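You operate a simulated robot arm through the tools that you are given. There is no shell and no other tool.

Carry out the task below with a simulated two-armed robot. There is one attempt and no reset: what you move stays moved.

Task
The sockets have tripped. Get them back on with the heater off and the air at 20.
Fine: heater off before the breaker goes on; air stays on, other breakers stay on, shut the box.

It is judged by the outcome, as a careful person would: the job done as asked, and still so three seconds after it is handed in. It fails if anything else is knocked over, pushed out of place, dropped, spilled or broken.

Robot
Two 7-joint arms with fingered hands on one trunk that stands fixed in place. Base frame: the origin is at the foot of the trunk, x ahead of it, y to its left, z up. Lengths are in cm, angles in rad, forces in N, time in s.
The left shoulder is at [7, 16.2, 137.1], the right one opposite. Each reaches about 93.1 cm from its shoulder. Payload 4 kg a hand.
Tool frame (each hand has its own): the origin (TCP) lies between the finger pads and is the grasp point; the fingertips stand 2.6 cm ahead of it; z points along the fingers, y is the line along which they close. The gripper opens to 13.2 cm; its body begins 7.3 cm behind the TCP. The gripper is a hand of 4 fingers: y runs from the thumb to the fingers, the wrist lies at [0, 0, -22.4] in the tool frame, and closing takes about 1.5 s.
Orientation is told as [roll, pitch, yaw] about the base's x, y, z axes, in that order, counted from this pose: with the fingers straight down and closing along the base's y, the tool's x points along the base's -x, its y along +y and its z along -z.

Tools
- The arms move only by the tool send_rows. It takes "left_increments", "right_increments" or both (then of equal length, played together; a hand with none holds still); each is a list of rows, each a list of 3 entries, a list of its own where there are three numbers: the turn, a rotation vector about the tool's x, y, z in rad, then the shift along the tool's x, y, z in m, then the finger opening in m, from 0 to 0.132. In form: [[[ax, ay, az], [tx, ty, tz], gripper], ...]. A call has 1 to 20 rows; each row shifts and turns the commanded pose from where the row before left it, along the tool's axes as they then stand. Rows are played at 5 a second. More than 5 cm and 0.15 rad between two rows, or a gripper value outside its range, and nothing of the call is played. Where a pose cannot be reached the arm comes as near as it can. A force on the tool above 40 N (or 10 N above the force at the start of the call, whichever is more), or a blocked arm, ends the call early, and 0.2 s more pass. The fingers move at their own pace (about 4.5 cm/s each) and stop on an object; they squeeze with about 31 N. The grip force told is the motor's: it shows also when the fingers shut on nothing. Time passes only in rows, and 0.2 s behind the last, so rows that do not move let the fingers close. It gives the time, the measured TCP pose, the force on the tool (base axes), the opening and the grip force at its end, in the units of the frame above (readings bear some noise), with the torque about the TCP (base axes, N m) and any sound that the robot's microphone picked up.
- Cameras (640 x 400 px; columns grow to the right, rows downward): "scene" is now at [13.48, -1.92, 160.66]; the picture's right is [-0.23, -0.97, 0.00], its down [-0.59, 0.14, -0.79] and it looks along [0.77, -0.18, -0.61] (base axes); focal length 279 px, centre (320, 200). "left" rides on the left gripper at [-7.3, 0.6, -9.4] in its tool frame; the picture's right is [-0.08, -1.00, 0.00], its down [0.78, -0.06, -0.62] and it looks along [0.61, -0.05, 0.79] (tool axes); focal length 230 px, centre (320, 200). "right" rides on the right gripper at [7.3, 0.6, -9.4] in its tool frame; the picture's right is [-0.08, 1.00, 0.00], its down [-0.79, -0.06, -0.62] and it looks along [-0.61, -0.05, 0.79] (tool axes); focal length 230 px, centre (320, 200). There is no depth. A picture from a camera that has moved, and an enlarged one, comes with that camera's place and axes in the base frame and with its lens. The place of the scene camera against the robot may be out by one fixed shift of up to 1.8 cm in any direction.
- grab_frame(camera): a new picture of that camera. It takes no simulated time.
- lift_body(by): slides the trunk up (or, below 0, down) by that many cm; the arms and the scene camera ride with it, the base frame stays. It gives what a move gives, with no picture.
- set_grasp(shape, hand): the hand has 4 fingers and takes this shape, open, in about a second: jaw (thumb against the fingers, like two jaws); tri (thumb and two fingers); tip (a fingertip pinch); poke (one finger out to press); point (the index stretched); flat (the hand flat); cup (the hand cupped); fist (a fist). The gripper value then closes the fingers along that shape, each until it touches; the sizes above hold for jaw. It gives what a move gives, with no picture.
- pan_tilt(pan, tilt): turns the head with the scene camera to pan (to the left, within 1.501 rad either way) and tilt (down, from -0.506 to 1.204), counted from straight ahead of the robot. It gives what a move gives.
- enlarge(camera, box): a new picture of the part [left, top, right, bottom] of that camera's present view, enlarged. It takes no simulated time.
- job_done(): hands the job in; it is judged then, once.

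Nothing tells you positions but the pictures and the camera data. Unless the task says otherwise, let go and move clear before handing in.

The tools are called after ">>>" as name(argument=value, ...) on one line, values as JSON. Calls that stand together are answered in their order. send_rows: Moves the arms, as the interface text tells. Its arguments: {"type":"object","properties":{"left_increments":{"type":"array","items":{"type":"array"}},"right_increments":{"type":"array","items":{"type":"array"}}},"required":[]} The other tools are called the same way: lift_body (by) moves the trunk up or down; set_grasp (shape, hand) gives the hand a shape; pan_tilt (pan, tilt) turns the head that bears the scene camera; grab_frame (camera) takes a picture; enlarge (camera, box) takes an enlarged picture of a part of a camera's view; job_done () hands the job in.

At the start:

```text
clock: 0.0
left_tcp_pos: [48.1, 5.41, 138.4]
left_tcp_rot: [0.0, 0.001, 0.001]
left_ft_force: [-0.9, 0.5, 0.5]
left_wrist_torque: [0.0, 0.0, -0.03]
left_width: 13.17
left_grip_force: 0.0
left_shape: jaw
right_tcp_pos: [46.83, -47.82, 132.13]
right_tcp_rot: [0.001, -0.001, 0.0]
right_ft_force: [-0.1, 0.1, 0.0]
right_wrist_torque: [0.02, 0.0, 0.0]
right_width: 13.19
right_grip_force: 0.1
right_shape: jaw
trunk travel left (down, up): [-85.0, 9.0]
head pan, tilt (commanded): [-0.229, 0.654]
```

scene: 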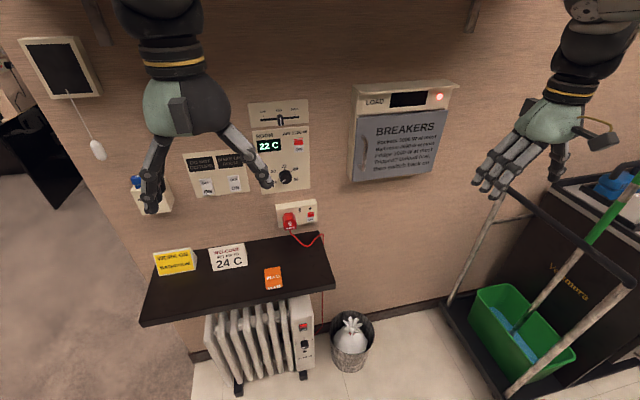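
right: 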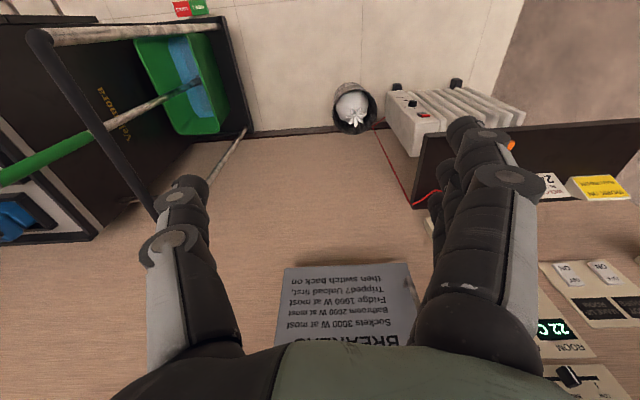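
left: 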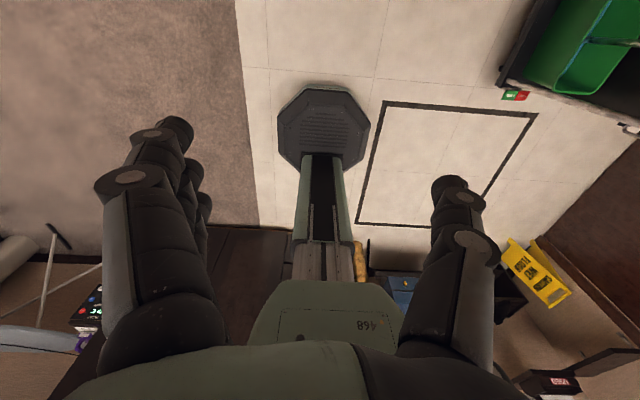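

I see a wall with an air-control panel (reads 22 C), a breaker box with a closed grey door, sockets with a red plug, a shelf with notes, and an oil heater below. I'll look closer at each part before moving.

>>> enlarge(camera="scene", box=[180, 90, 340, 200])

>>> enlarge(camera="scene", box=[340, 70, 480, 190])

>>> enlarge(camera="scene", box=[130, 190, 350, 310])

>>> enlarge(camera="scene", box=[190, 280, 390, 400])

```text
3.64 times, centred on (260, 145) of scene
camera zoom: at [13.48, -1.92, 160.66], right [-0.23, -0.97, 0.0], down [-0.59, 0.14, -0.79], along [0.77, -0.18, -0.61], focal length 1015 px, centre (538, 400)
```

zoom: 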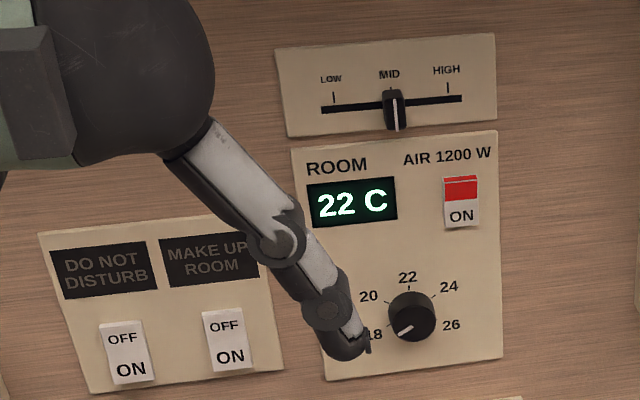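

```text
3.33 times, centred on (410, 130) of scene
camera zoom: at [13.48, -1.92, 160.66], right [-0.23, -0.97, 0.0], down [-0.59, 0.14, -0.79], along [0.77, -0.18, -0.61], focal length 930 px, centre (20, 433)
```

zoom: 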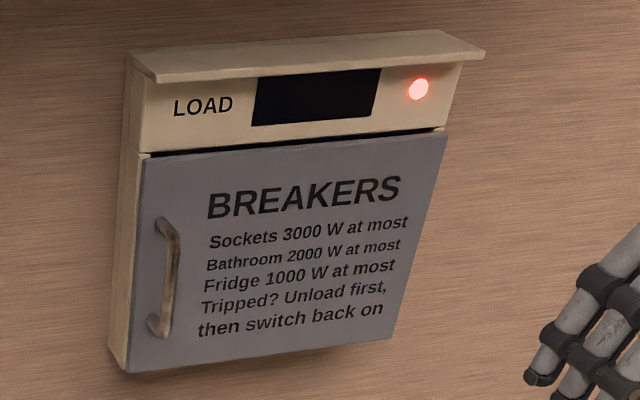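

```text
2.91 times, centred on (240, 250) of scene
camera zoom: at [13.48, -1.92, 160.66], right [-0.23, -0.97, 0.0], down [-0.59, 0.14, -0.79], along [0.77, -0.18, -0.61], focal length 812 px, centre (553, 54)
```

zoom: 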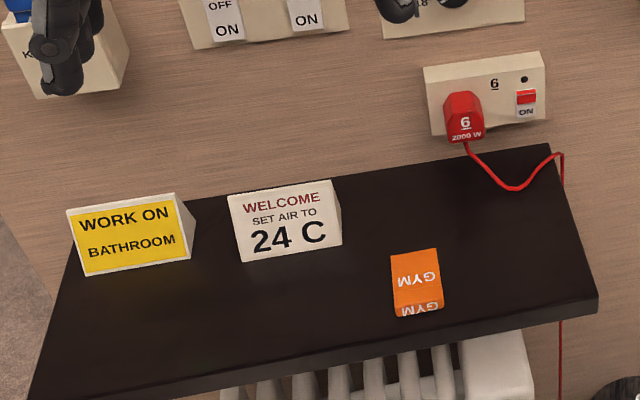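

```text
3.20 times, centred on (290, 340) of scene
camera zoom: at [13.48, -1.92, 160.66], right [-0.23, -0.97, 0.0], down [-0.59, 0.14, -0.79], along [0.77, -0.18, -0.61], focal length 893 px, centre (416, -248)
```

zoom: 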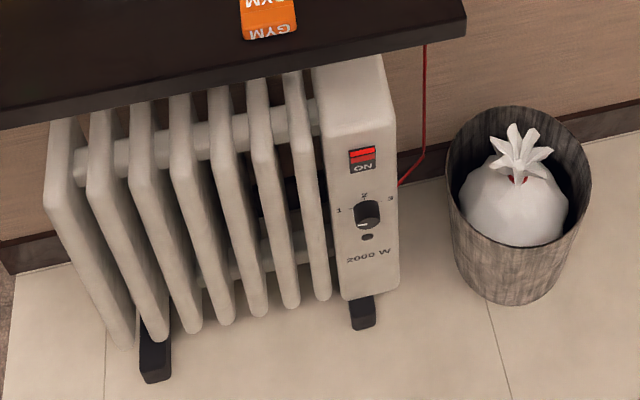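

The heater's rocker shows ON, the air dial points near 18, and the breaker box has a red lamp. I'll look around with the head before moving, so I know what surrounds the arms.

>>> pan_tilt(pan=-0.9, tilt=0.75)

>>> grab_frame(camera="scene")

>>> pan_tilt(pan=0.4, tilt=0.85)

>>> grab_frame(camera="scene")

>>> pan_tilt(pan=-0.2, tilt=1.15)

>>> grab_frame(camera="scene")

```text
clock: 1.1
left_tcp_pos: [48.16, 5.48, 138.42]
left_tcp_rot: [0.0, 0.0, -0.001]
left_ft_force: [-0.2, 0.3, 0.3]
left_wrist_torque: [0.01, 0.0, 0.0]
left_width: 13.16
left_grip_force: 0.0
left_shape: jaw
right_tcp_pos: [46.86, -47.9, 132.2]
right_tcp_rot: [0.0, -0.001, 0.0]
right_ft_force: [-0.5, 0.1, 1.1]
right_wrist_torque: [-0.01, -0.01, 0.0]
right_width: 13.19
right_grip_force: 0.1
right_shape: jaw
trunk travel left (down, up): [-85.0, 9.0]
head pan, tilt (commanded): [-0.901, 0.75]
```

```text
taken
camera scene: at [10.19, -6.44, 159.85], right [-0.78, -0.62, 0.0], down [-0.42, 0.53, -0.73], along [0.45, -0.57, -0.68], focal length 279 px, centre (320, 200)
```

scene: 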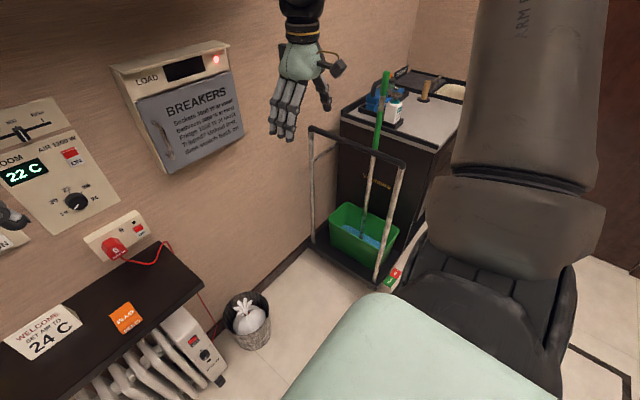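

```text
clock: 2.5
left_tcp_pos: [48.1, 5.5, 138.5]
left_tcp_rot: [0.0, -0.003, 0.001]
left_ft_force: [-0.4, -0.1, 1.0]
left_wrist_torque: [0.01, 0.03, -0.02]
left_width: 13.18
left_grip_force: 0.1
left_shape: jaw
right_tcp_pos: [46.87, -47.99, 132.3]
right_tcp_rot: [-0.001, 0.0, 0.0]
right_ft_force: [-0.4, 0.1, -0.2]
right_wrist_torque: [0.0, 0.0, 0.0]
right_width: 13.2
right_grip_force: 0.0
right_shape: jaw
trunk travel left (down, up): [-85.0, 9.0]
head pan, tilt (commanded): [0.4, 0.85]
```

```text
taken
camera scene: at [12.25, 3.08, 159.05], right [0.39, -0.92, 0.0], down [-0.69, -0.29, -0.66], along [0.61, 0.26, -0.75], focal length 279 px, centre (320, 200)
```

scene: 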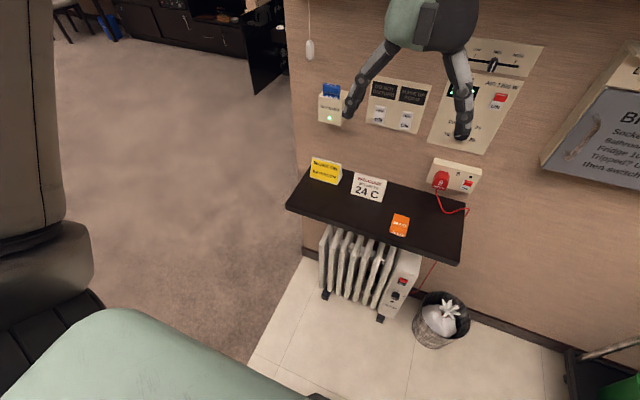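

```text
clock: 3.5
left_tcp_pos: [48.11, 5.43, 138.42]
left_tcp_rot: [0.001, 0.001, 0.0]
left_ft_force: [-0.3, 0.0, -0.5]
left_wrist_torque: [-0.02, 0.02, -0.02]
left_width: 13.21
left_grip_force: 0.2
left_shape: jaw
right_tcp_pos: [46.91, -48.0, 132.18]
right_tcp_rot: [-0.001, 0.001, 0.0]
right_ft_force: [-0.4, -0.8, -0.2]
right_wrist_torque: [0.0, 0.03, -0.01]
right_width: 13.2
right_grip_force: 0.0
right_shape: jaw
trunk travel left (down, up): [-85.0, 9.0]
head pan, tilt (commanded): [-0.201, 1.15]
```

```text
taken
camera scene: at [10.88, -1.13, 156.97], right [-0.2, -0.98, 0.0], down [-0.89, 0.18, -0.41], along [0.4, -0.08, -0.91], focal length 279 px, centre (320, 200)
```

scene: 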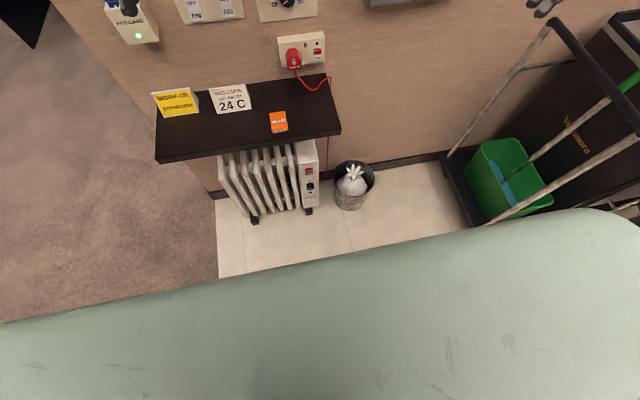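

The shelf sticks out to about x=67 with the heater recessed beneath it (heater rocker at roughly [74, -9, 47]). The cart is well to the right near y=-100. Next I'll put the left hand in poke shape and turn it to point at the wall.

>>> set_grasp(hand="left", shape="poke")

>>> send_rows(left_increments=[[[0, 0, 0], [-0.012, 0, 0.043], 0.132], [[0, 0, 0], [-0.012, 0, 0.043], 0.132], [[0, 0, 0], [-0.012, 0, 0.043], 0.132], [[0, 0, 0], [-0.012, 0, 0.043], 0.132], [[0, 0, 0], [-0.012, 0, 0.043], 0.132], [[0, 0, 0], [-0.012, 0, 0.043], 0.132], [[0, -0.1428, 0], [0, 0, 0], 0.132], [[0, -0.1428, 0], [0, 0, 0], 0.132], [[0, -0.1428, 0], [0, 0, 0], 0.132], [[0, -0.1428, 0], [0, 0, 0], 0.132], [[0, -0.1428, 0], [0, 0, 0], 0.132], [[0, -0.1428, 0], [0, 0, 0], 0.132], [[0, -0.1428, 0], [0, 0, 0], 0.132], [[0, -0.1428, 0], [0, 0, 0], 0.132], [[0, -0.1428, 0], [0, 0, 0], 0.132], [[0, -0.1428, 0], [0, 0, 0], 0.132], [[0, -0.1428, 0], [0, 0, 0], 0.132]])

>>> grab_frame(camera="left")

```text
clock: 4.4
left_tcp_pos: [48.18, 5.43, 138.33]
left_tcp_rot: [0.0, 0.0, 0.0]
left_ft_force: [0.1, -0.1, -0.3]
left_wrist_torque: [-0.01, 0.05, 0.02]
left_width: 0.03
left_grip_force: 0.0
left_shape: poke
right_tcp_pos: [46.79, -47.92, 132.19]
right_tcp_rot: [0.0, 0.0, 0.002]
right_ft_force: [0.8, 0.3, 0.0]
right_wrist_torque: [0.01, -0.01, -0.03]
right_width: 13.18
right_grip_force: 0.0
right_shape: jaw
trunk travel left (down, up): [-85.0, 9.0]
head pan, tilt (commanded): [-0.201, 1.15]
```

```text
clock: 8.0
left_tcp_pos: [66.2, 0.39, 120.77]
left_tcp_rot: [0.05, -1.547, -0.053]
left_ft_force: [-0.1, -0.6, 0.1]
left_wrist_torque: [-0.01, -0.01, 0.02]
left_width: 0.02
left_grip_force: 0.1
left_shape: poke
left hand out of reach, approached as far as the arm can: row 15, 16, 17
right_tcp_pos: [47.06, -48.06, 132.1]
right_tcp_rot: [0.003, 0.003, 0.0]
right_ft_force: [0.2, -0.6, -0.8]
right_wrist_torque: [0.0, 0.04, 0.0]
right_width: 13.19
right_grip_force: 0.0
right_shape: jaw
trunk travel left (down, up): [-85.0, 9.0]
head pan, tilt (commanded): [-0.201, 1.15]
```

```text
taken
camera left: at [57.23, 0.76, 128.43], right [0.0, -1.0, 0.08], down [-0.64, -0.06, -0.77], along [0.77, -0.05, -0.63], focal length 230 px, centre (320, 200)
```

left: 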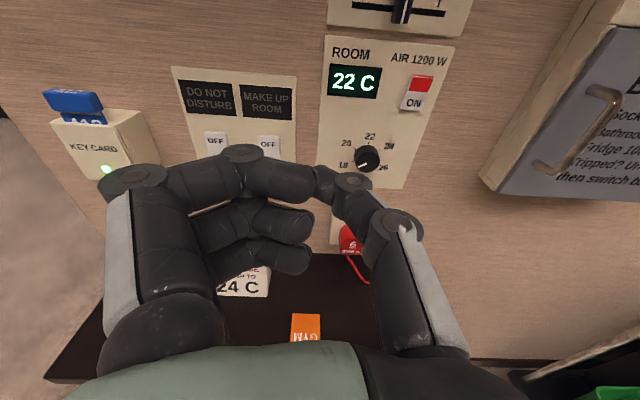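

The left hand points forward now, though the arm stopped short of the folded pose I asked for. I want to see what the poke shape looks like from the head camera.

>>> pan_tilt(pan=-0.05, tilt=0.7)

>>> grab_frame(camera="scene")

>>> enlarge(camera="left", box=[320, 0, 480, 200])

```text
clock: 8.9
left_tcp_pos: [66.15, 0.4, 120.7]
left_tcp_rot: [0.011, -1.544, -0.014]
left_ft_force: [-0.3, -0.3, 0.5]
left_wrist_torque: [-0.02, -0.01, 0.01]
left_width: 0.0
left_grip_force: 0.1
left_shape: poke
right_tcp_pos: [46.88, -47.91, 132.22]
right_tcp_rot: [0.0, 0.001, 0.0]
right_ft_force: [0.5, 0.1, 0.1]
right_wrist_torque: [0.03, -0.04, 0.0]
right_width: 13.18
right_grip_force: 0.1
right_shape: jaw
trunk travel left (down, up): [-85.0, 9.0]
head pan, tilt (commanded): [-0.051, 0.7]
```

```text
taken
camera scene: at [13.48, -0.37, 160.27], right [-0.05, -1.0, 0.0], down [-0.64, 0.03, -0.76], along [0.76, -0.04, -0.64], focal length 279 px, centre (320, 200)
```

scene: 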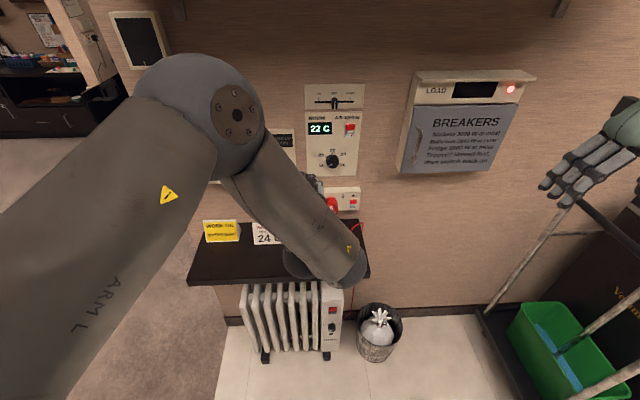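

```text
2.00 times, centred on (400, 100) of left
camera zoom: at [57.05, 0.91, 128.38], right [0.0, -1.0, 0.08], down [-0.64, -0.06, -0.77], along [0.77, -0.05, -0.64], focal length 460 px, centre (160, 400)
```

zoom: 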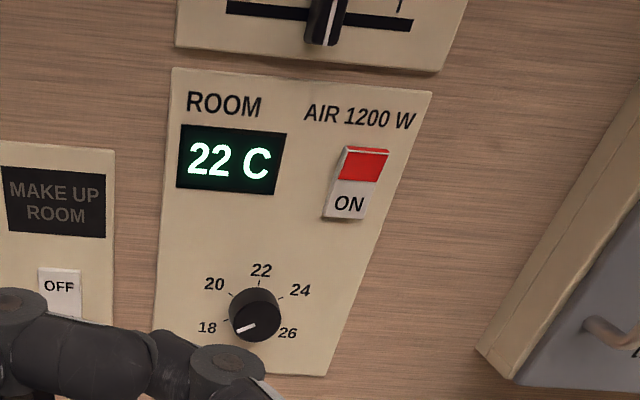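

>>> enlarge(camera="scene", box=[300, 80, 370, 180])

>>> enlarge(camera="scene", box=[310, 140, 360, 175])

>>> enlarge(camera="scene", box=[310, 280, 350, 350])

>>> enlarge(camera="left", box=[330, 120, 410, 190])

```text
4.00 times, centred on (335, 130) of scene
camera zoom: at [13.48, -0.37, 160.27], right [-0.05, -1.0, 0.0], down [-0.64, 0.03, -0.76], along [0.76, -0.04, -0.64], focal length 1116 px, centre (260, 480)
```

zoom: 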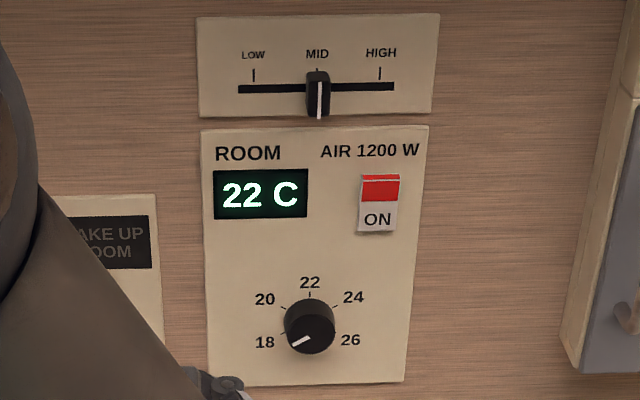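

```text
11.43 times, centred on (335, 158) of scene
camera zoom: at [13.48, -0.37, 160.27], right [-0.05, -1.0, 0.0], down [-0.64, 0.03, -0.76], along [0.76, -0.04, -0.64], focal length 3189 px, centre (149, 686)
```

zoom: 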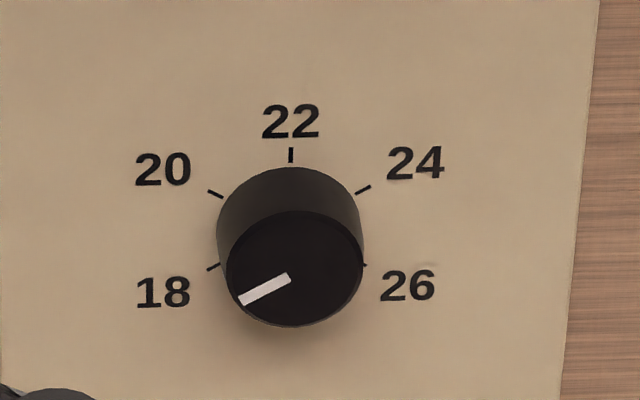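

```text
5.71 times, centred on (330, 315) of scene
camera zoom: at [13.48, -0.37, 160.27], right [-0.05, -1.0, 0.0], down [-0.64, 0.03, -0.76], along [0.76, -0.04, -0.64], focal length 1595 px, centre (263, -457)
```

zoom: 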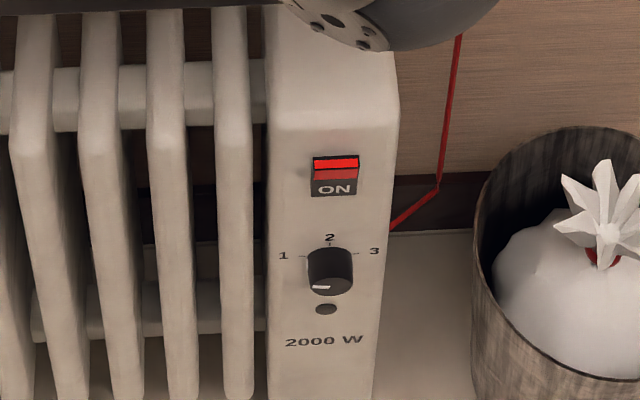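

```text
5.71 times, centred on (370, 155) of left
camera zoom: at [57.05, 0.91, 128.38], right [0.0, -1.0, 0.08], down [-0.64, -0.06, -0.77], along [0.77, -0.05, -0.64], focal length 1315 px, centre (34, 457)
```

zoom: 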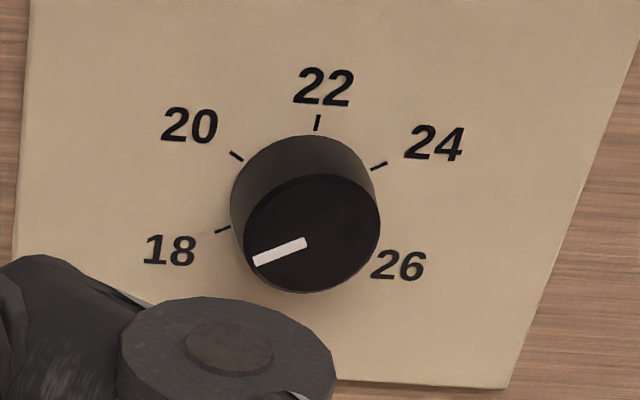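

The air dial sits at 18 with ticks about 60° apart, and the heater rocker is ON with its red upper half standing out, so pressing the top should switch it off. I'll compare the "point" shape with "poke" to see which gives a straight finger.

>>> set_grasp(hand="left", shape="point")

>>> grab_frame(camera="left")

```text
clock: 9.8
left_tcp_pos: [66.13, 0.44, 120.85]
left_tcp_rot: [-0.009, -1.546, 0.004]
left_ft_force: [0.1, 0.4, 0.2]
left_wrist_torque: [-0.06, -0.01, 0.03]
left_width: 12.62
left_grip_force: 0.0
left_shape: point
right_tcp_pos: [46.93, -47.89, 132.21]
right_tcp_rot: [0.001, 0.0, 0.002]
right_ft_force: [0.5, 0.2, -0.8]
right_wrist_torque: [-0.03, 0.01, 0.06]
right_width: 13.19
right_grip_force: 0.0
right_shape: jaw
trunk travel left (down, up): [-85.0, 9.0]
head pan, tilt (commanded): [-0.051, 0.7]
```

```text
taken
camera left: at [57.09, 0.89, 128.4], right [0.0, -1.0, 0.08], down [-0.64, -0.06, -0.77], along [0.77, -0.05, -0.64], focal length 230 px, centre (320, 200)
```

left: 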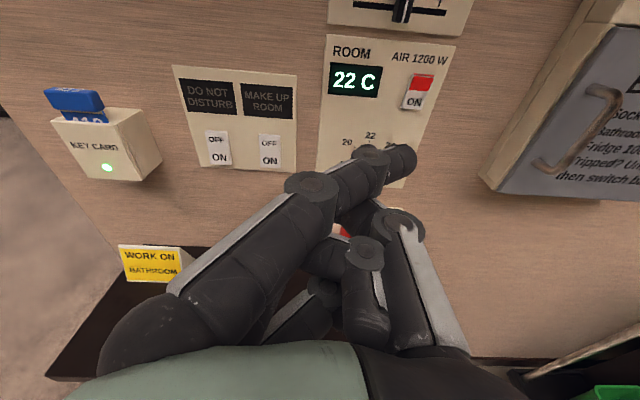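

"Point" stretches the index but it slants; "poke" seems to bring index and thumb tips together. I'll turn the right hand forward and put it in poke shape, where the head camera can see the finger geometry clearly.

>>> set_grasp(hand="right", shape="poke")

>>> send_rows(right_increments=[[[0, 0, 0], [-0.04, 0.03, 0.03], 0.132], [[0, 0, 0], [-0.04, 0.03, 0.03], 0.132], [[0, -0.1428, 0], [0, 0, 0], 0.132], [[0, -0.1428, 0], [0, 0, 0], 0.132], [[0, -0.1428, 0], [0, 0, 0], 0.132], [[0, -0.1428, 0], [0, 0, 0], 0.132], [[0, -0.1428, 0], [0, 0, 0], 0.132], [[0, -0.1428, 0], [0, 0, 0], 0.132], [[0, -0.1428, 0], [0, 0, 0], 0.132], [[0, -0.1428, 0], [0, 0, 0], 0.132], [[0, -0.1428, 0], [0, 0, 0], 0.132], [[0, -0.1428, 0], [0, 0, 0], 0.132], [[0, -0.1428, 0], [0, 0, 0], 0.132]])

>>> grab_frame(camera="right")

>>> pan_tilt(pan=-0.6, tilt=0.6)

>>> grab_frame(camera="scene")

```text
clock: 10.7
left_tcp_pos: [66.27, 0.31, 120.66]
left_tcp_rot: [-0.017, -1.545, 0.014]
left_ft_force: [0.8, -0.7, 0.4]
left_wrist_torque: [-0.01, 0.0, -0.01]
left_width: 12.57
left_grip_force: 0.0
left_shape: point
right_tcp_pos: [46.91, -47.91, 132.2]
right_tcp_rot: [0.001, -0.001, 0.0]
right_ft_force: [-0.3, 0.5, 0.5]
right_wrist_torque: [-0.03, -0.01, 0.04]
right_width: 0.01
right_grip_force: 0.1
right_shape: poke
trunk travel left (down, up): [-85.0, 9.0]
head pan, tilt (commanded): [-0.051, 0.7]
```

```text
refused: row 1 steps farther than a row can; nothing moved
```

```text
taken
camera right: at [39.6, -47.48, 141.5], right [0.08, 1.0, 0.0], down [0.79, -0.06, 0.62], along [0.61, -0.05, -0.79], focal length 230 px, centre (320, 200)
```

right: 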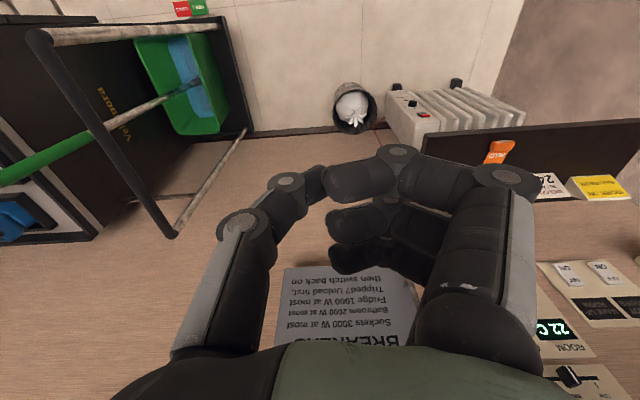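

```text
clock: 11.7
left_tcp_pos: [66.14, 0.37, 120.73]
left_tcp_rot: [-0.011, -1.545, 0.005]
left_ft_force: [0.2, 0.2, 0.6]
left_wrist_torque: [0.01, -0.01, -0.01]
left_width: 12.59
left_grip_force: 0.1
left_shape: point
right_tcp_pos: [46.76, -47.91, 132.11]
right_tcp_rot: [0.001, -0.001, 0.0]
right_ft_force: [0.1, -0.5, 0.4]
right_wrist_torque: [0.01, 0.01, 0.01]
right_width: 0.0
right_grip_force: 0.0
right_shape: poke
trunk travel left (down, up): [-85.0, 9.0]
head pan, tilt (commanded): [-0.6, 0.6]
```

```text
taken
camera scene: at [12.34, -4.94, 161.13], right [-0.56, -0.83, 0.0], down [-0.47, 0.32, -0.82], along [0.68, -0.47, -0.57], focal length 279 px, centre (320, 200)
```

scene: 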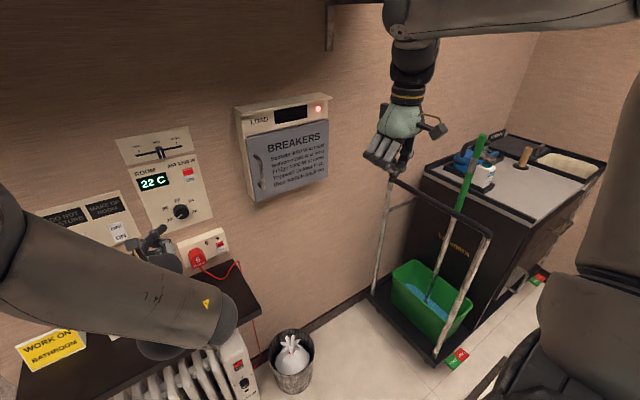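

>>> enlarge(camera="scene", box=[350, 80, 460, 190])

>>> enlarge(camera="scene", box=[100, 210, 250, 360])

```text
3.64 times, centred on (405, 135) of scene
camera zoom: at [12.34, -4.94, 161.13], right [-0.56, -0.83, 0.0], down [-0.47, 0.32, -0.82], along [0.68, -0.47, -0.57], focal length 1015 px, centre (11, 436)
```

zoom: 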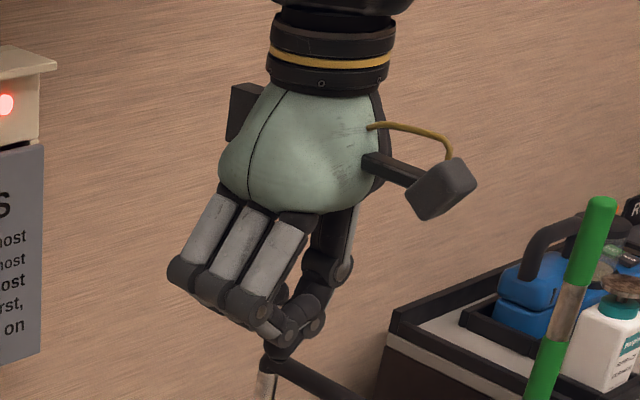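

```text
2.67 times, centred on (175, 285) of scene
camera zoom: at [12.34, -4.94, 161.13], right [-0.56, -0.83, 0.0], down [-0.47, 0.32, -0.82], along [0.68, -0.47, -0.57], focal length 744 px, centre (707, -27)
```

zoom: 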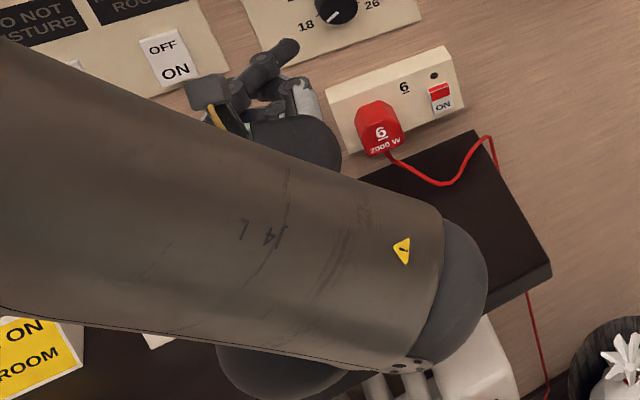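

In poke the index and thumb tips meet close to the tool axis, which suits pressing. I'll put the left hand back to poke and move it down and right to a clear spot in front of the shelf, checking how the commanded pose carries over.

>>> set_grasp(hand="left", shape="poke")

>>> send_rows(left_increments=[[[0, 0, 0], [0.03, -0.03, 0], 0], [[0, 0, 0], [0.03, -0.03, 0], 0]])

```text
clock: 12.6
left_tcp_pos: [66.01, 0.35, 120.71]
left_tcp_rot: [-0.003, -1.544, -0.003]
left_ft_force: [-0.1, 0.0, 0.3]
left_wrist_torque: [-0.01, 0.02, 0.01]
left_width: 0.0
left_grip_force: 0.1
left_shape: poke
right_tcp_pos: [46.95, -47.98, 132.19]
right_tcp_rot: [0.0, 0.0, 0.002]
right_ft_force: [0.6, 0.7, 0.0]
right_wrist_torque: [0.03, 0.0, 0.03]
right_width: 0.0
right_grip_force: 0.1
right_shape: poke
trunk travel left (down, up): [-85.0, 9.0]
head pan, tilt (commanded): [-0.6, 0.6]
```

```text
clock: 13.2
left_tcp_pos: [67.88, -5.51, 114.91]
left_tcp_rot: [0.37, -1.566, -0.372]
left_ft_force: [0.3, 0.4, 0.4]
left_wrist_torque: [-0.01, 0.0, -0.01]
left_width: 0.02
left_grip_force: 0.1
left_shape: poke
left hand out of reach, approached as far as the arm can: row 1
right_tcp_pos: [46.99, -47.93, 132.16]
right_tcp_rot: [0.002, 0.003, 0.0]
right_ft_force: [0.6, -0.3, -0.1]
right_wrist_torque: [-0.02, 0.0, 0.0]
right_width: 0.0
right_grip_force: 0.1
right_shape: poke
trunk travel left (down, up): [-85.0, 9.0]
head pan, tilt (commanded): [-0.6, 0.6]
```

The commanded pose follows the actual one. Now I'll back the left hand off and bring it lower so it clears the shelf when the trunk goes down.

>>> send_rows(left_increments=[[[0, 0, 0], [0.035, -0.005, -0.02], 0], [[0, 0, 0], [0.035, -0.005, -0.02], 0], [[0, 0, 0], [0.035, -0.005, -0.02], 0], [[0, 0, 0], [0.01, 0, -0.03], 0]])

>>> grab_frame(camera="left")

```text
clock: 14.2
left_tcp_pos: [60.44, -7.23, 103.23]
left_tcp_rot: [2.803, -1.569, -2.801]
left_ft_force: [0.0, 0.0, 0.3]
left_wrist_torque: [0.0, -0.01, 0.02]
left_width: 0.0
left_grip_force: 0.1
left_shape: poke
left hand out of reach, approached as far as the arm can: row 1
right_tcp_pos: [46.84, -48.02, 132.14]
right_tcp_rot: [0.0, 0.0, 0.0]
right_ft_force: [0.1, 0.1, -0.3]
right_wrist_torque: [0.04, 0.01, 0.01]
right_width: 0.02
right_grip_force: 0.1
right_shape: poke
trunk travel left (down, up): [-85.0, 9.0]
head pan, tilt (commanded): [-0.6, 0.6]
```

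```text
taken
camera left: at [51.16, -6.82, 110.65], right [0.0, -1.0, 0.08], down [-0.62, -0.06, -0.79], along [0.79, -0.05, -0.61], focal length 230 px, centre (320, 200)
```

left: 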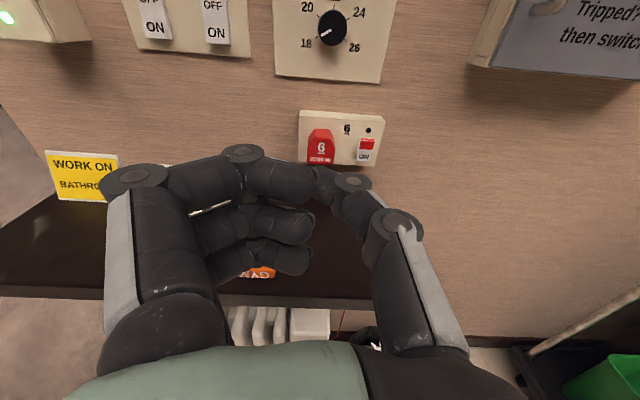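

The hand is at x≈60 and the shelf edge at x≈67.5; I'll back off 3 cm more and then lower the trunk to bring the hand to the heater rocker's height.

>>> send_rows(left_increments=[[[0, 0, 0], [0, 0, -0.03], 0]])

>>> lift_body(by=-30)

>>> pan_tilt(pan=-0.1, tilt=0.6)

>>> grab_frame(camera="scene")

>>> grab_frame(camera="left")

```text
clock: 14.6
left_tcp_pos: [57.31, -7.3, 103.17]
left_tcp_rot: [-2.92, -1.569, 2.92]
left_ft_force: [0.3, -0.3, 1.7]
left_wrist_torque: [0.02, 0.01, -0.01]
left_width: 0.0
left_grip_force: 0.2
left_shape: poke
right_tcp_pos: [46.82, -47.8, 132.22]
right_tcp_rot: [0.001, 0.0, 0.0]
right_ft_force: [-0.2, 0.9, 0.7]
right_wrist_torque: [0.02, -0.02, -0.02]
right_width: 0.02
right_grip_force: 0.1
right_shape: poke
trunk travel left (down, up): [-85.0, 9.0]
head pan, tilt (commanded): [-0.6, 0.6]
```

```text
clock: 17.6
left_tcp_pos: [57.37, -7.17, 73.02]
left_tcp_rot: [-0.044, -1.571, 0.044]
left_ft_force: [-1.1, 0.2, 0.7]
left_wrist_torque: [-0.01, -0.01, -0.01]
left_width: 0.0
left_grip_force: 0.1
left_shape: poke
right_tcp_pos: [46.98, -47.86, 102.1]
right_tcp_rot: [-0.001, 0.0, 0.0]
right_ft_force: [-0.2, -0.2, -0.4]
right_wrist_torque: [-0.03, 0.0, -0.02]
right_width: 0.02
right_grip_force: 0.1
right_shape: poke
trunk travel left (down, up): [-55.0, 39.0]
head pan, tilt (commanded): [-0.6, 0.6]
```

```text
clock: 18.5
left_tcp_pos: [57.4, -7.32, 72.99]
left_tcp_rot: [0.137, -1.572, -0.138]
left_ft_force: [-0.6, -0.5, 0.5]
left_wrist_torque: [-0.01, -0.01, 0.02]
left_width: 0.0
left_grip_force: 0.0
left_shape: poke
right_tcp_pos: [46.87, -47.9, 102.21]
right_tcp_rot: [-0.001, 0.001, 0.0]
right_ft_force: [-0.4, 0.2, 0.7]
right_wrist_torque: [0.02, 0.0, 0.04]
right_width: 0.02
right_grip_force: 0.1
right_shape: poke
trunk travel left (down, up): [-55.0, 39.0]
head pan, tilt (commanded): [-0.099, 0.6]
```

```text
taken
camera scene: at [13.83, -0.84, 131.14], right [-0.1, -0.99, 0.0], down [-0.56, 0.06, -0.82], along [0.82, -0.08, -0.57], focal length 279 px, centre (320, 200)
```

scene: 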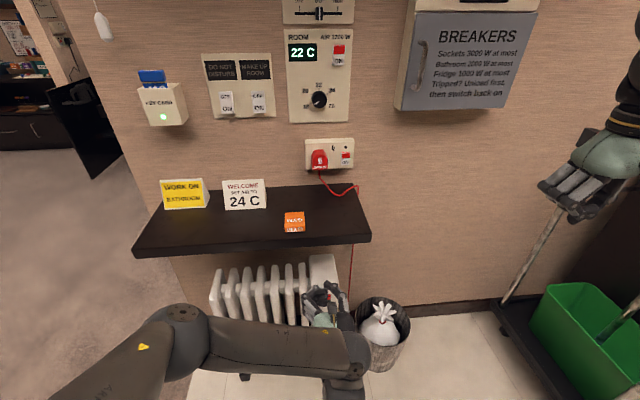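

```text
taken
camera left: at [48.15, -6.82, 80.5], right [0.0, -1.0, 0.08], down [-0.62, -0.06, -0.78], along [0.79, -0.05, -0.62], focal length 230 px, centre (320, 200)
```

left: 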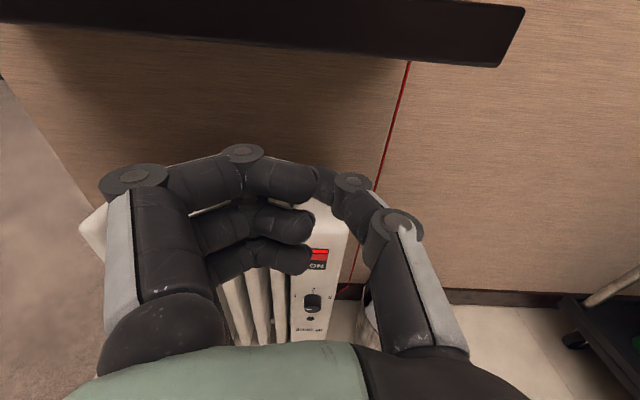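

The head view confirms the path is clear and the rocker triangulates to about [73, -9, 49.5]. I'll lower the trunk a further 22 cm.

>>> lift_body(by=-22)

>>> grab_frame(camera="left")

>>> grab_frame(camera="scene")

```text
clock: 20.9
left_tcp_pos: [57.4, -7.27, 51.1]
left_tcp_rot: [-0.172, -1.571, 0.173]
left_ft_force: [-0.6, 0.5, -0.2]
left_wrist_torque: [0.0, -0.01, -0.02]
left_width: 0.0
left_grip_force: 0.1
left_shape: poke
right_tcp_pos: [46.83, -47.94, 80.13]
right_tcp_rot: [0.0, -0.001, 0.001]
right_ft_force: [0.0, 0.8, -0.4]
right_wrist_torque: [0.0, -0.02, -0.03]
right_width: 0.0
right_grip_force: 0.0
right_shape: poke
trunk travel left (down, up): [-33.0, 61.0]
head pan, tilt (commanded): [-0.099, 0.6]
```

```text
taken
camera left: at [48.15, -6.82, 58.51], right [0.0, -1.0, 0.08], down [-0.62, -0.06, -0.78], along [0.79, -0.05, -0.62], focal length 230 px, centre (320, 200)
```

left: 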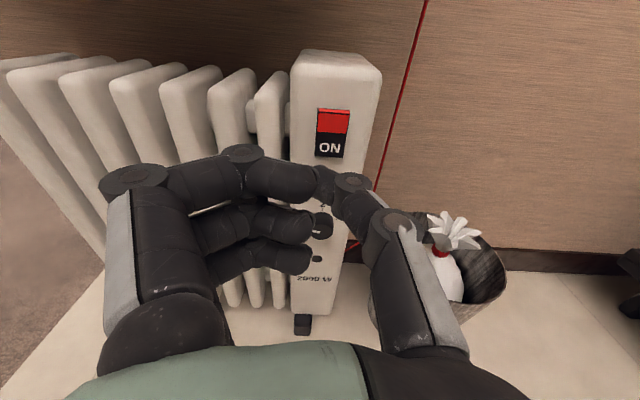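

```text
taken
camera scene: at [13.81, -0.82, 109.14], right [-0.1, -1.0, 0.0], down [-0.56, 0.06, -0.83], along [0.82, -0.08, -0.56], focal length 279 px, centre (320, 200)
```

scene: 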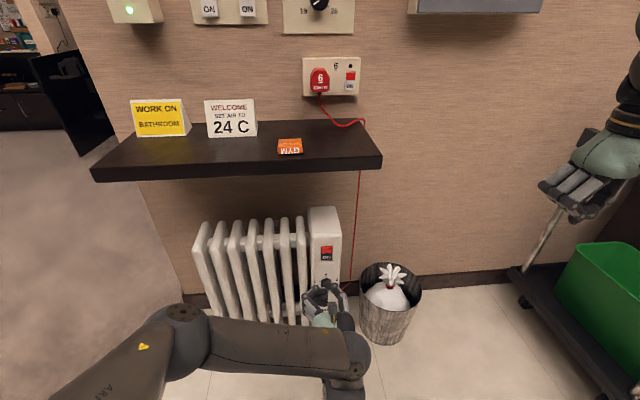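

The rocker's pivot is at about [73.3, -9.1, 48.3], with its red top half spanning z 48.3–51.2. I'll align the fingertip with the red half and approach most of the way.

>>> send_rows(left_increments=[[[0, 0, 0], [0.008, -0.01, 0.02], 0], [[0, 0, 0], [0, 0, 0.03], 0], [[0, 0, 0], [0, 0, 0.03], 0], [[0, 0, 0], [0, 0, 0.02], 0]])

>>> grab_frame(camera="left")

>>> enlarge(camera="left", box=[240, 120, 440, 240])

>>> enlarge(camera="scene", box=[280, 190, 400, 310])

```text
clock: 21.9
left_tcp_pos: [67.46, -8.26, 50.18]
left_tcp_rot: [-0.729, -1.571, 0.727]
left_ft_force: [-0.3, -0.6, 0.8]
left_wrist_torque: [0.02, 0.0, -0.03]
left_width: 0.0
left_grip_force: 0.1
left_shape: poke
right_tcp_pos: [46.91, -47.88, 80.12]
right_tcp_rot: [0.0, 0.0, -0.002]
right_ft_force: [-0.9, -0.2, -0.7]
right_wrist_torque: [-0.02, 0.0, -0.01]
right_width: 0.02
right_grip_force: 0.1
right_shape: poke
trunk travel left (down, up): [-33.0, 61.0]
head pan, tilt (commanded): [-0.099, 0.6]
```

```text
taken
camera left: at [58.17, -7.78, 57.67], right [0.0, -1.0, 0.08], down [-0.62, -0.06, -0.78], along [0.79, -0.05, -0.62], focal length 230 px, centre (320, 200)
```

left: 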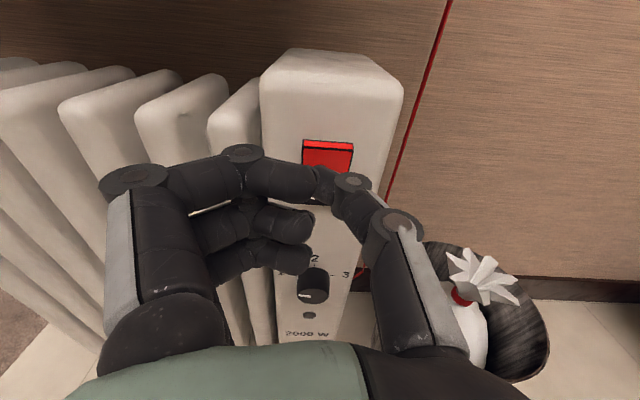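

```text
3.20 times, centred on (340, 180) of left
camera zoom: at [58.17, -7.78, 57.67], right [0.0, -1.0, 0.08], down [-0.62, -0.06, -0.78], along [0.79, -0.05, -0.62], focal length 736 px, centre (256, 264)
```

zoom: 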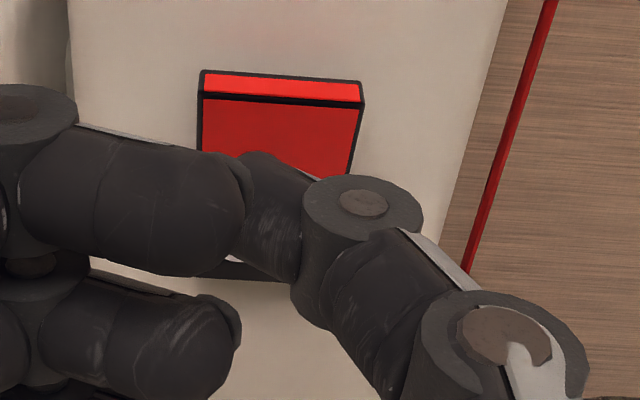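

```text
3.33 times, centred on (340, 250) of scene
camera zoom: at [13.83, -0.84, 109.14], right [-0.1, -1.0, 0.0], down [-0.56, 0.06, -0.82], along [0.82, -0.08, -0.57], focal length 930 px, centre (253, 33)
```

zoom: 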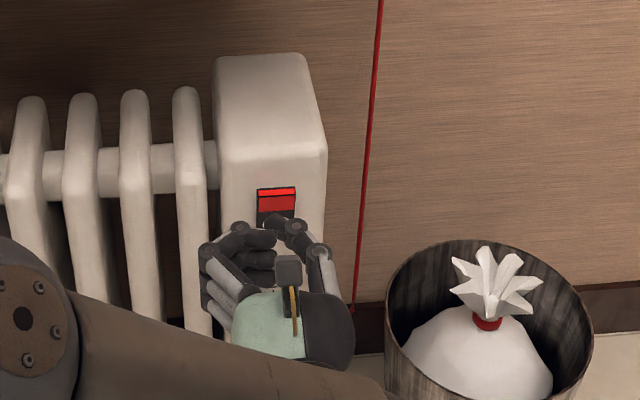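

The fingertip sits ~2.6 cm ahead of the TCP and lines up with the red half. I'll nudge down and right slightly, then press forward in small steps.

>>> send_rows(left_increments=[[[0, 0, 0], [0.006, -0.006, 0.01], 0], [[0, 0, 0], [0, 0, 0.008], 0], [[0, 0, 0], [0, 0, 0.005], 0]])

>>> enlarge(camera="left", box=[240, 120, 440, 240])

>>> enlarge(camera="scene", box=[280, 190, 400, 310])

```text
clock: 22.6
left_tcp_pos: [69.35, -9.05, 49.59]
left_tcp_rot: [-0.528, -1.569, 0.527]
left_ft_force: [-16.1, -1.9, 2.7]
left_wrist_torque: [0.01, 0.03, 0.05]
left_width: 0.01
left_grip_force: 0.1
left_shape: poke
right_tcp_pos: [46.77, -47.91, 80.21]
right_tcp_rot: [0.001, -0.001, -0.001]
right_ft_force: [-0.2, 0.4, 0.3]
right_wrist_torque: [0.02, -0.02, -0.06]
right_width: 0.0
right_grip_force: 0.1
right_shape: poke
trunk travel left (down, up): [-33.0, 61.0]
head pan, tilt (commanded): [-0.099, 0.6]
```

```text
3.20 times, centred on (340, 180) of left
camera zoom: at [60.19, -8.51, 57.07], right [0.0, -1.0, 0.08], down [-0.62, -0.06, -0.78], along [0.79, -0.05, -0.62], focal length 736 px, centre (256, 264)
```

zoom: 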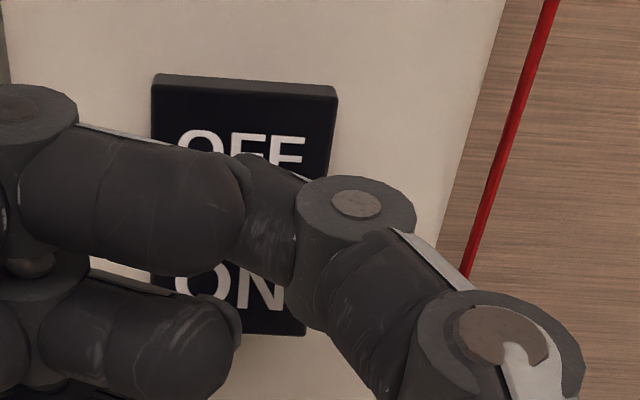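

```text
3.33 times, centred on (340, 250) of scene
camera zoom: at [13.66, -0.84, 109.16], right [-0.1, -0.99, 0.0], down [-0.56, 0.06, -0.83], along [0.82, -0.08, -0.56], focal length 930 px, centre (253, 33)
```

zoom: 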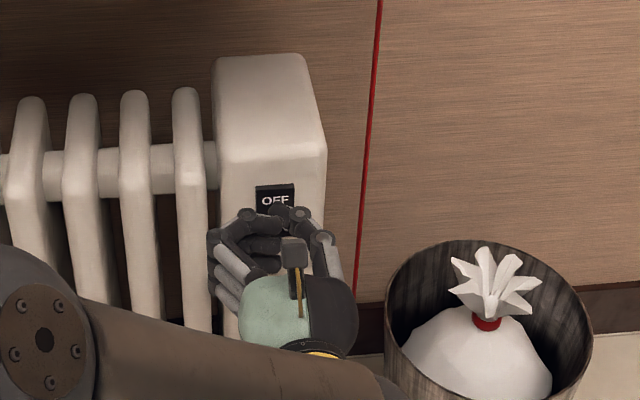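

The heater rocker now shows black with "OFF" — the red is gone, so the heater is off. I'll back away and confirm, then return the trunk up.

>>> send_rows(left_increments=[[[0, 0, 0], [0, 0, -0.03], 0], [[0, 0, 0], [0, 0, -0.04], 0], [[0, 0, 0], [0, 0, -0.04], 0], [[0, 0, 0], [0, 0, -0.02], 0]])

>>> enlarge(camera="left", box=[240, 50, 440, 170])

>>> grab_frame(camera="scene")

```text
clock: 23.6
left_tcp_pos: [56.76, -8.96, 49.58]
left_tcp_rot: [0.98, -1.57, -0.981]
left_ft_force: [-0.8, 0.2, 0.4]
left_wrist_torque: [0.05, 0.01, 0.0]
left_width: 0.0
left_grip_force: 0.0
left_shape: poke
right_tcp_pos: [46.87, -47.9, 80.17]
right_tcp_rot: [0.001, 0.0, -0.001]
right_ft_force: [-0.5, 0.6, -0.4]
right_wrist_torque: [-0.02, 0.03, 0.0]
right_width: 0.0
right_grip_force: 0.1
right_shape: poke
trunk travel left (down, up): [-33.0, 61.0]
head pan, tilt (commanded): [-0.099, 0.6]
```

```text
3.20 times, centred on (340, 110) of left
camera zoom: at [47.44, -8.49, 57.08], right [0.0, -1.0, 0.08], down [-0.62, -0.06, -0.78], along [0.79, -0.05, -0.62], focal length 736 px, centre (256, 488)
```

zoom: 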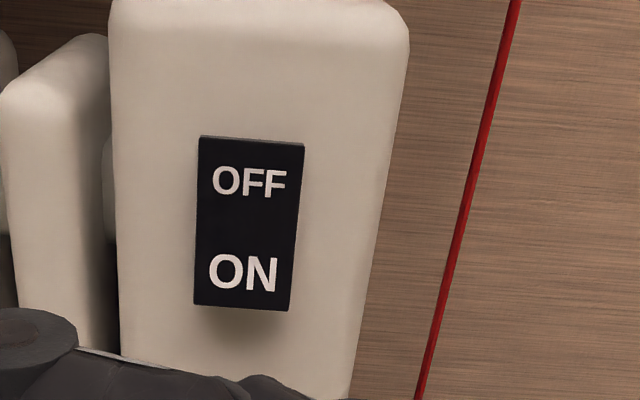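

```text
taken
camera scene: at [13.83, -0.82, 109.14], right [-0.1, -1.0, 0.0], down [-0.56, 0.06, -0.82], along [0.82, -0.08, -0.57], focal length 279 px, centre (320, 200)
```

scene: 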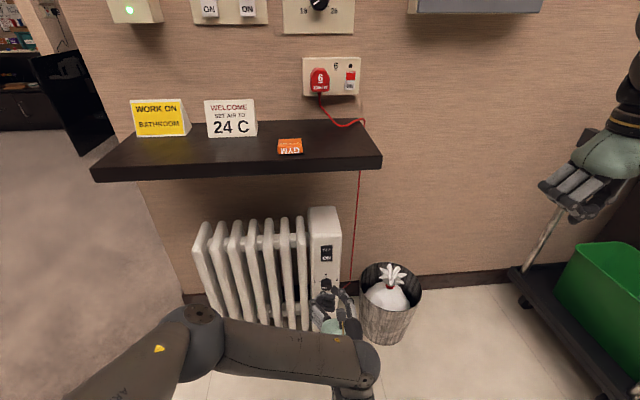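

The heater is off ("OFF" pressed in). The air dial triangulates to about [89, -8.5, 110], so I'll raise the trunk 42 cm, put the left hand in a pinch shape, and bring it in front of the dial.

>>> lift_body(by=42)

>>> set_grasp(hand="left", shape="tri")

>>> grab_frame(camera="left")

>>> pan_tilt(pan=-0.15, tilt=0.5)

>>> grab_frame(camera="scene")

```text
refused: 42 is not a number from -40 to 40
```

```text
clock: 24.6
left_tcp_pos: [56.79, -8.95, 49.57]
left_tcp_rot: [0.247, -1.571, -0.248]
left_ft_force: [0.1, 0.0, 0.8]
left_wrist_torque: [0.04, 0.02, -0.03]
left_width: 13.2
left_grip_force: 0.2
left_shape: tri
right_tcp_pos: [46.91, -47.93, 80.24]
right_tcp_rot: [0.001, 0.0, 0.0]
right_ft_force: [-0.2, 0.1, -0.2]
right_wrist_torque: [0.04, -0.03, 0.0]
right_width: 0.0
right_grip_force: 0.1
right_shape: poke
trunk travel left (down, up): [-33.0, 61.0]
head pan, tilt (commanded): [-0.099, 0.6]
```

```text
taken
camera left: at [47.46, -8.51, 57.06], right [0.0, -1.0, 0.08], down [-0.62, -0.06, -0.78], along [0.79, -0.05, -0.62], focal length 230 px, centre (320, 200)
```

left: 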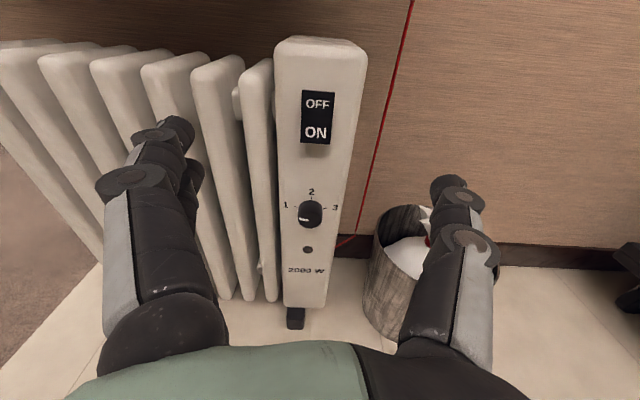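

```text
clock: 25.2
left_tcp_pos: [56.72, -8.9, 49.57]
left_tcp_rot: [0.104, -1.568, -0.105]
left_ft_force: [0.1, -0.3, 0.3]
left_wrist_torque: [-0.03, -0.03, -0.03]
left_width: 13.22
left_grip_force: 0.2
left_shape: tri
right_tcp_pos: [46.96, -47.96, 80.17]
right_tcp_rot: [0.001, 0.002, 0.0]
right_ft_force: [-0.2, -0.3, 0.2]
right_wrist_torque: [0.02, 0.02, 0.02]
right_width: 0.01
right_grip_force: 0.0
right_shape: poke
trunk travel left (down, up): [-33.0, 61.0]
head pan, tilt (commanded): [-0.15, 0.499]
```

```text
taken
camera scene: at [14.03, -1.31, 110.04], right [-0.15, -0.99, 0.0], down [-0.47, 0.07, -0.88], along [0.87, -0.13, -0.48], focal length 279 px, centre (320, 200)
```

scene: 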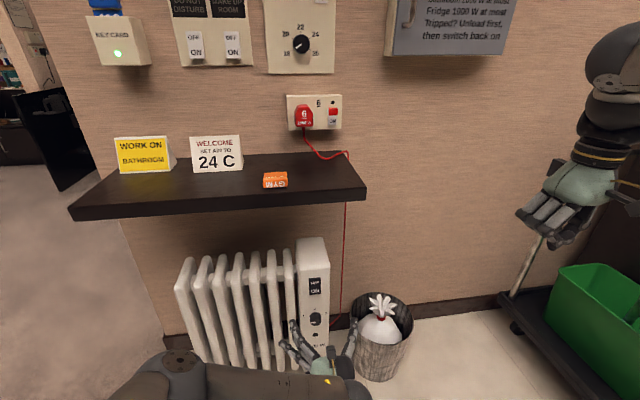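

The lift step limit is 40 cm; fingers are open but still about 5 cm short of the shelf edge. I'll raise 40 cm now.

>>> lift_body(by=40)

>>> grab_frame(camera="scene")

>>> grab_frame(camera="left")

```text
clock: 29.1
left_tcp_pos: [56.8, -9.06, 89.56]
left_tcp_rot: [0.157, -1.571, -0.156]
left_ft_force: [-0.1, 0.6, 0.9]
left_wrist_torque: [0.01, -0.01, 0.01]
left_width: 13.19
left_grip_force: 0.2
left_shape: tri
right_tcp_pos: [46.85, -48.05, 120.12]
right_tcp_rot: [0.0, 0.0, -0.001]
right_ft_force: [0.9, -0.2, 0.1]
right_wrist_torque: [0.03, -0.01, 0.01]
right_width: 0.0
right_grip_force: 0.0
right_shape: poke
trunk travel left (down, up): [-73.0, 21.0]
head pan, tilt (commanded): [-0.15, 0.499]
```

```text
taken
camera scene: at [14.04, -1.32, 150.04], right [-0.15, -0.99, 0.0], down [-0.47, 0.07, -0.88], along [0.87, -0.13, -0.48], focal length 279 px, centre (320, 200)
```

scene: 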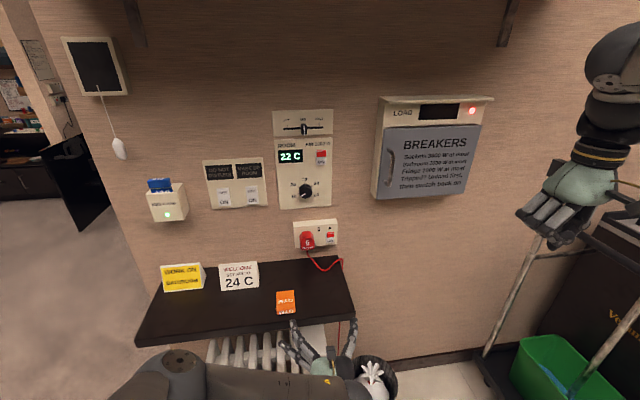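

```text
taken
camera left: at [47.47, -8.52, 97.05], right [0.0, -1.0, 0.08], down [-0.62, -0.06, -0.78], along [0.79, -0.05, -0.62], focal length 230 px, centre (320, 200)
```

left: 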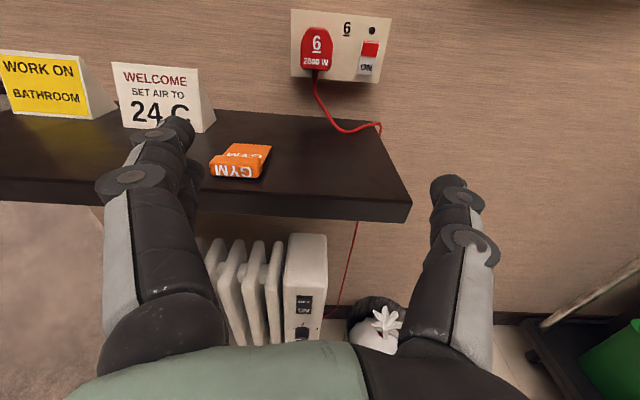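

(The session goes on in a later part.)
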